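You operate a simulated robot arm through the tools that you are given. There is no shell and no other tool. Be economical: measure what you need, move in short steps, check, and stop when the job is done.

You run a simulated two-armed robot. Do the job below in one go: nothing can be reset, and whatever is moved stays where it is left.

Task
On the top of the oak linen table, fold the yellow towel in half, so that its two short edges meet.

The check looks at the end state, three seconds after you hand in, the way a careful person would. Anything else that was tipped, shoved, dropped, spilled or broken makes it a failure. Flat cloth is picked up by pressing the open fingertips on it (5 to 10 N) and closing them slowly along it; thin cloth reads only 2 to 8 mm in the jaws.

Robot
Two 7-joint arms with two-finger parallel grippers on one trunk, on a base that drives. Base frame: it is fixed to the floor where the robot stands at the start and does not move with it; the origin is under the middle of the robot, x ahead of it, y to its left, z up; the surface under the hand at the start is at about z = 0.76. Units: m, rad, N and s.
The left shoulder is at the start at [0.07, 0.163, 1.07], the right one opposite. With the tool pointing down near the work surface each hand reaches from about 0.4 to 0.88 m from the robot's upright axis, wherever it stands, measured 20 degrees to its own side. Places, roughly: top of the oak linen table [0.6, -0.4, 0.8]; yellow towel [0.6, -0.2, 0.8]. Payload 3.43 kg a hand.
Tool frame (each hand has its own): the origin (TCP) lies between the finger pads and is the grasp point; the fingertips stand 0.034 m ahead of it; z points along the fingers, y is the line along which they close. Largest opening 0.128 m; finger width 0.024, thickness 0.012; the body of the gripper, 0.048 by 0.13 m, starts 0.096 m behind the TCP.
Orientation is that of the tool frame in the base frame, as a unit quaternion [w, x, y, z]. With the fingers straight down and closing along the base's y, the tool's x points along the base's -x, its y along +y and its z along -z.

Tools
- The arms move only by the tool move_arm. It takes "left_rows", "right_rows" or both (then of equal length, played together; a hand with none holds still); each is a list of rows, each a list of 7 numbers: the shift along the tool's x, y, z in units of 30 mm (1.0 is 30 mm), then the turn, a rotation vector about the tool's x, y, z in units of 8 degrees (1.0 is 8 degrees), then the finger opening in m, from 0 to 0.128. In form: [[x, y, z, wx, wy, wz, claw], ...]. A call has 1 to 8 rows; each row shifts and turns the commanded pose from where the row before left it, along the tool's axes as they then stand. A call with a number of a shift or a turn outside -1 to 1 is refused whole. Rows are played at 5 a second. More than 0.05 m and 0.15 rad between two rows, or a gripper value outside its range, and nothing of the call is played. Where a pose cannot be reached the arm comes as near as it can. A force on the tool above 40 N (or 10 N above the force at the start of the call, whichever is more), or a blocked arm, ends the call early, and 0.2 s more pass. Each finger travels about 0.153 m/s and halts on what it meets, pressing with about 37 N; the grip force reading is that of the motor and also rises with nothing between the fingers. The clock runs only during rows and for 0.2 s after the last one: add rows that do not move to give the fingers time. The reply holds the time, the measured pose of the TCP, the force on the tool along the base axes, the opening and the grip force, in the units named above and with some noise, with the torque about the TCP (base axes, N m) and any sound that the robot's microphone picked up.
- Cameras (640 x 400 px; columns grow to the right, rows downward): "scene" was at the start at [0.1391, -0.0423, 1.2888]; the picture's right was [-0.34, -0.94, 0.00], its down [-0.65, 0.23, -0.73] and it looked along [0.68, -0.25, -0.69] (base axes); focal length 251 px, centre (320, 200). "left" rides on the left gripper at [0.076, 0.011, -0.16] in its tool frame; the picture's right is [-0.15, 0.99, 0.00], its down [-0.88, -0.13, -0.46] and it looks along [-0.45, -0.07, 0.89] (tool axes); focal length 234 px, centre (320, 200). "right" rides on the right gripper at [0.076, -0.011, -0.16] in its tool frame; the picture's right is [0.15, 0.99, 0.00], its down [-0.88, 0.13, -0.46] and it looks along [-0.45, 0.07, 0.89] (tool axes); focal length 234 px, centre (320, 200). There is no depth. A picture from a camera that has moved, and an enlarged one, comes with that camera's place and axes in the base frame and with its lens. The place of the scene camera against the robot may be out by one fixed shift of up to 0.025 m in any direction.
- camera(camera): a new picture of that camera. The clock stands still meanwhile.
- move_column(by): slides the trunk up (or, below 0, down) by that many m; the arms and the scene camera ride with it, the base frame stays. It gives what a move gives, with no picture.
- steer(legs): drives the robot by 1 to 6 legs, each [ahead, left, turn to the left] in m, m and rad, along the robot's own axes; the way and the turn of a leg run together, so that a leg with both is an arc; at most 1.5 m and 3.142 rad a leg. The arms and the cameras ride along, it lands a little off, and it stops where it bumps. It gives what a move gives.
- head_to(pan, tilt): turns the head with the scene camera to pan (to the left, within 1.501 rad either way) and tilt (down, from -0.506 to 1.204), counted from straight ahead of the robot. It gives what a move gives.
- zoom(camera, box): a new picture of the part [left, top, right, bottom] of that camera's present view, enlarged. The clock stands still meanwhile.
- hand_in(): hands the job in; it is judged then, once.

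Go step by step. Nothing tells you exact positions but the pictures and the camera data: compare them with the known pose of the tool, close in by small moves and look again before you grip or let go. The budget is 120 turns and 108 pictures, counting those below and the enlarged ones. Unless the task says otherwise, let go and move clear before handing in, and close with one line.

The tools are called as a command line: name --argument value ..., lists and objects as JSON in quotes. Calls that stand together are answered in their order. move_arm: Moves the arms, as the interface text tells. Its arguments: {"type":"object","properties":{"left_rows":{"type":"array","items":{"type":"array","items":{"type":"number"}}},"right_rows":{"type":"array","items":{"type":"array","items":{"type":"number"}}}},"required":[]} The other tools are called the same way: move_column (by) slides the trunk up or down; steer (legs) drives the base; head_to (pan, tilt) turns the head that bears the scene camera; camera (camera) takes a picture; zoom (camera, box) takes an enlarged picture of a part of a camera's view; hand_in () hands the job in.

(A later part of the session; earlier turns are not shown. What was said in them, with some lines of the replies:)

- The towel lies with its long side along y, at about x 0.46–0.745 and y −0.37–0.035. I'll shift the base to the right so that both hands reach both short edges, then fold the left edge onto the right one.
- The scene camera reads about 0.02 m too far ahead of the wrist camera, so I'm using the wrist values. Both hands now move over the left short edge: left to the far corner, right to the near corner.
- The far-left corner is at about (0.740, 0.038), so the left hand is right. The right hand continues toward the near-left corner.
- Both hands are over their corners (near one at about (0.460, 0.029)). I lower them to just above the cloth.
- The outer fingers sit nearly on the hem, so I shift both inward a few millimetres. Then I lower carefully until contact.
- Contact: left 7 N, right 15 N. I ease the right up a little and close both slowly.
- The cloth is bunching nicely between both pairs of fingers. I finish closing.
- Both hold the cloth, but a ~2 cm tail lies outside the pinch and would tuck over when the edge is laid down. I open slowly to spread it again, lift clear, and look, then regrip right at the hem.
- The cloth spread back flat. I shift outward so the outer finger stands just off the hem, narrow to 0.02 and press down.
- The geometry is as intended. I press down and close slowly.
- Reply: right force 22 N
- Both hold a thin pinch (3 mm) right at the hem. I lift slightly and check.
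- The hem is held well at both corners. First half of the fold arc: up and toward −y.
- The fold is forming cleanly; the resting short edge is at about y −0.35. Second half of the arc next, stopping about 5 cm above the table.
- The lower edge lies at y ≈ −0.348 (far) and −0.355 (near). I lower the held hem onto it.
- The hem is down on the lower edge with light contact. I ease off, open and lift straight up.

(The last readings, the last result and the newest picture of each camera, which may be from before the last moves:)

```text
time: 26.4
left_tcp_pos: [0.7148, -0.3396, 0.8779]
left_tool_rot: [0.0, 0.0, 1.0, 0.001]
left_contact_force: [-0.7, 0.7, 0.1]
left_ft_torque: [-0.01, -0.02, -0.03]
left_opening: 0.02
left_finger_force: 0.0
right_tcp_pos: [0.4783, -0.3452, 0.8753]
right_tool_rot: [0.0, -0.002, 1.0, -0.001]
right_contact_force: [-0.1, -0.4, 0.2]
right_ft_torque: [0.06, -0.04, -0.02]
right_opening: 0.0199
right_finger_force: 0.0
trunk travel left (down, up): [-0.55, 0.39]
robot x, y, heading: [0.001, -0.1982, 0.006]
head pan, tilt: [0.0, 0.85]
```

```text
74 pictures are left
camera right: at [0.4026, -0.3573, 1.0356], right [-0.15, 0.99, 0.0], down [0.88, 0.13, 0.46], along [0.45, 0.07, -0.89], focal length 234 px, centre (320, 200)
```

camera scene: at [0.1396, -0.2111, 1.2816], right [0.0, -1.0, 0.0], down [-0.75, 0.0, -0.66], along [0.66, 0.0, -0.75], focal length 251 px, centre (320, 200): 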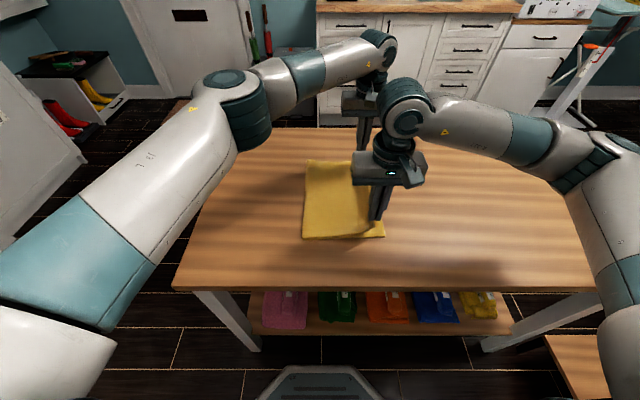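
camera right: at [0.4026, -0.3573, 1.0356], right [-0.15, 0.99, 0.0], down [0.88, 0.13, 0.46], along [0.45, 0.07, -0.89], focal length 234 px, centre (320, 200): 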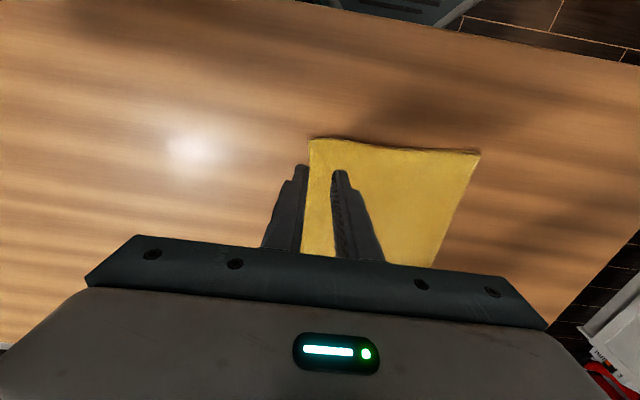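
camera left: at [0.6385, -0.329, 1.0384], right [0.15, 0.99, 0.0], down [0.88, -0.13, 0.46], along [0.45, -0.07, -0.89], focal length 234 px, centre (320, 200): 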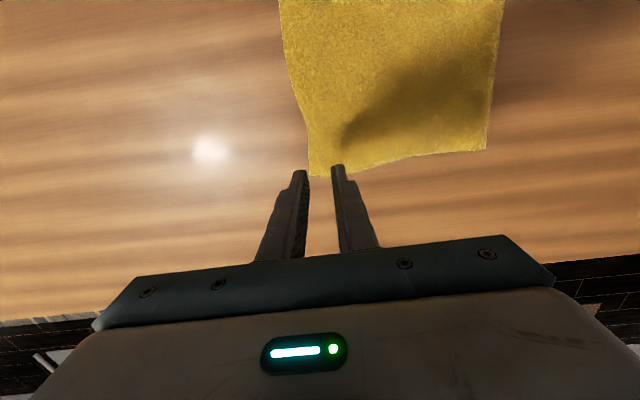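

Released. I raise both hands away to the sides for a full view.

move_arm --left_rows '[[0, 0, -1, 0, 0, 0, 0.02], [0, 0, -1, 0, 0, 0, 0.02], [0, 0.8, -1, 0, 0, 0, 0.02], [0, 1, 0, 0, 0, 0, 0.02], [0, 1, 0, 0, 0, 0, 0.02], [0, 1, 0, 0, 0, 0, 0.02], [0, 1, 0, 0, 0, 0, 0.02], [0, 1, 0, 0, 0, 0, 0.02]]' --right_rows '[[0, 0, -1, 0, 0, 0, 0.02], [0, 0, -1, 0, 0, 0, 0.02], [0, -0.8, -0.6, 0, 0, 0, 0.02], [0, -1, 0, 0, 0, 0, 0.02], [0, -1, 0, 0, 0, 0, 0.02], [0, -1, 0, 0, 0, 0, 0.02], [0, -1, 0, 0, 0, 0, 0.02], [0, -1, 0, 0, 0, 0, 0.02]]'

zoom --camera "scene" --box '[240, 120, 440, 260]'

camera --camera "left"

camera --camera "right"

```text
time: 28.2
left_tcp_pos: [0.7144, -0.1659, 0.9663]
left_tool_rot: [0.001, 0.0, 1.0, 0.001]
left_contact_force: [-0.6, 0.6, 0.9]
left_ft_torque: [0.01, -0.02, 0.0]
left_opening: 0.0203
left_finger_force: 0.1
right_tcp_pos: [0.4793, -0.5199, 0.9537]
right_tool_rot: [0.0, -0.001, 1.0, -0.001]
right_contact_force: [0.3, 0.5, 0.3]
right_ft_torque: [0.01, 0.07, 0.02]
right_opening: 0.0199
right_finger_force: 0.1
trunk travel left (down, up): [-0.55, 0.39]
robot x, y, heading: [0.002, -0.1988, 0.005]
head pan, tilt: [0.0, 0.85]
```

```text
2.86 times, centred on (340, 190) of scene
camera zoom: at [0.1392, -0.2118, 1.2816], right [0.0, -1.0, 0.0], down [-0.75, 0.0, -0.66], along [0.66, 0.0, -0.75], focal length 717 px, centre (263, 229)
```

zoom: 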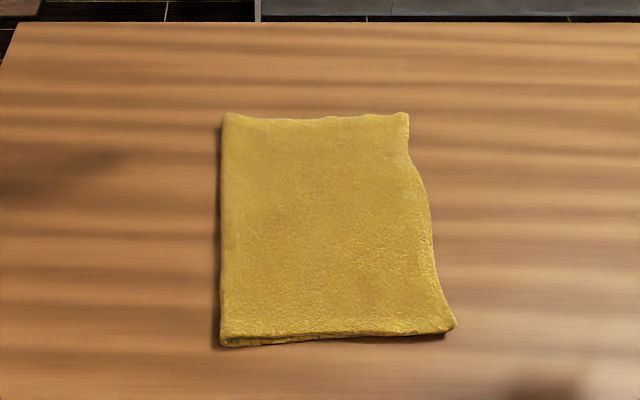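

```text
72 pictures are left
camera left: at [0.6388, -0.1546, 1.1274], right [0.15, 0.99, 0.0], down [0.88, -0.13, 0.46], along [0.45, -0.07, -0.89], focal length 234 px, centre (320, 200)
```

left: 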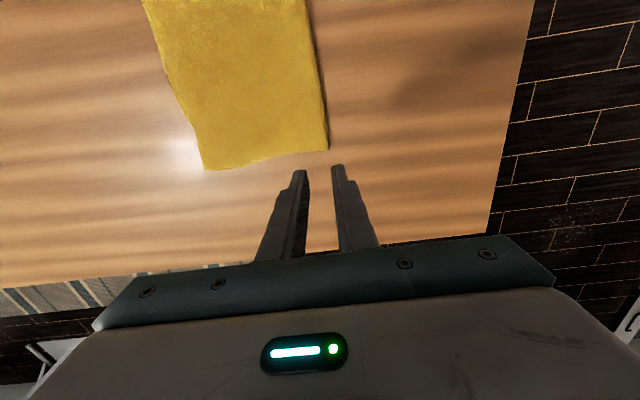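

```text
71 pictures are left
camera right: at [0.4035, -0.5318, 1.114], right [-0.15, 0.99, 0.0], down [0.88, 0.13, 0.46], along [0.45, 0.07, -0.89], focal length 234 px, centre (320, 200)
```

right: 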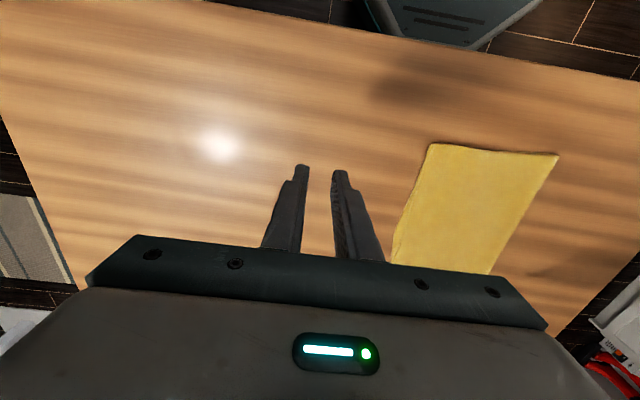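

The towel looks neatly halved. I check the meeting edges more closely.

zoom --camera "right" --box '[370, 120, 570, 280]'

zoom --camera "scene" --box '[340, 145, 400, 245]'

zoom --camera "left" --box '[140, 60, 340, 185]'

```text
2.50 times, centred on (470, 200) of right
camera zoom: at [0.4035, -0.5318, 1.114], right [-0.15, 0.99, 0.0], down [0.88, 0.13, 0.46], along [0.45, 0.07, -0.89], focal length 585 px, centre (-55, 200)
```

zoom: 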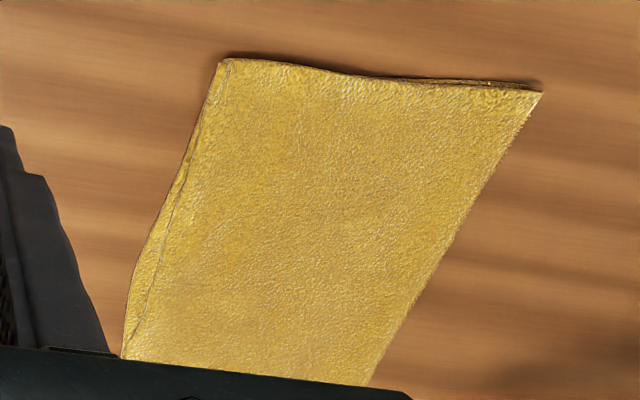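

```text
4.00 times, centred on (370, 195) of scene
camera zoom: at [0.1392, -0.2118, 1.2816], right [0.0, -1.0, 0.0], down [-0.75, 0.0, -0.66], along [0.66, 0.0, -0.75], focal length 1003 px, centre (120, 220)
```

zoom: 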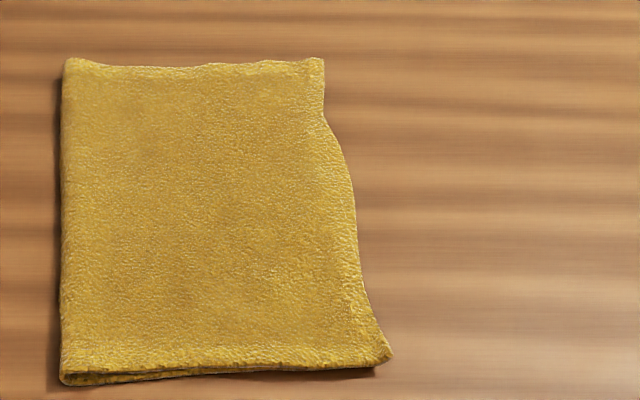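

```text
3.20 times, centred on (240, 122) of left
camera zoom: at [0.6388, -0.1546, 1.1274], right [0.15, 0.99, 0.0], down [0.88, -0.13, 0.46], along [0.45, -0.07, -0.89], focal length 749 px, centre (576, 448)
```

zoom: 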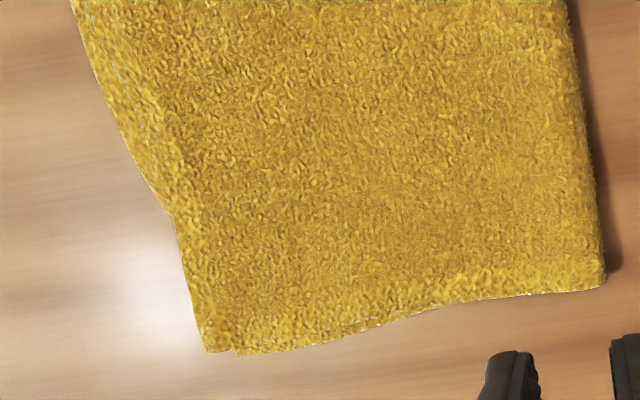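

The towel is folded in half along its length. The upper short edge lies on the lower one, about 1 cm inside it, with all corners aligned. Both hands are clear, so I hand in.

hand_in

```text
The job is handed in.
```

I folded the yellow towel in half on the oak linen table and handed the job in. The two short edges meet to within about 1 cm, with the upper edge slightly inside the lower one.
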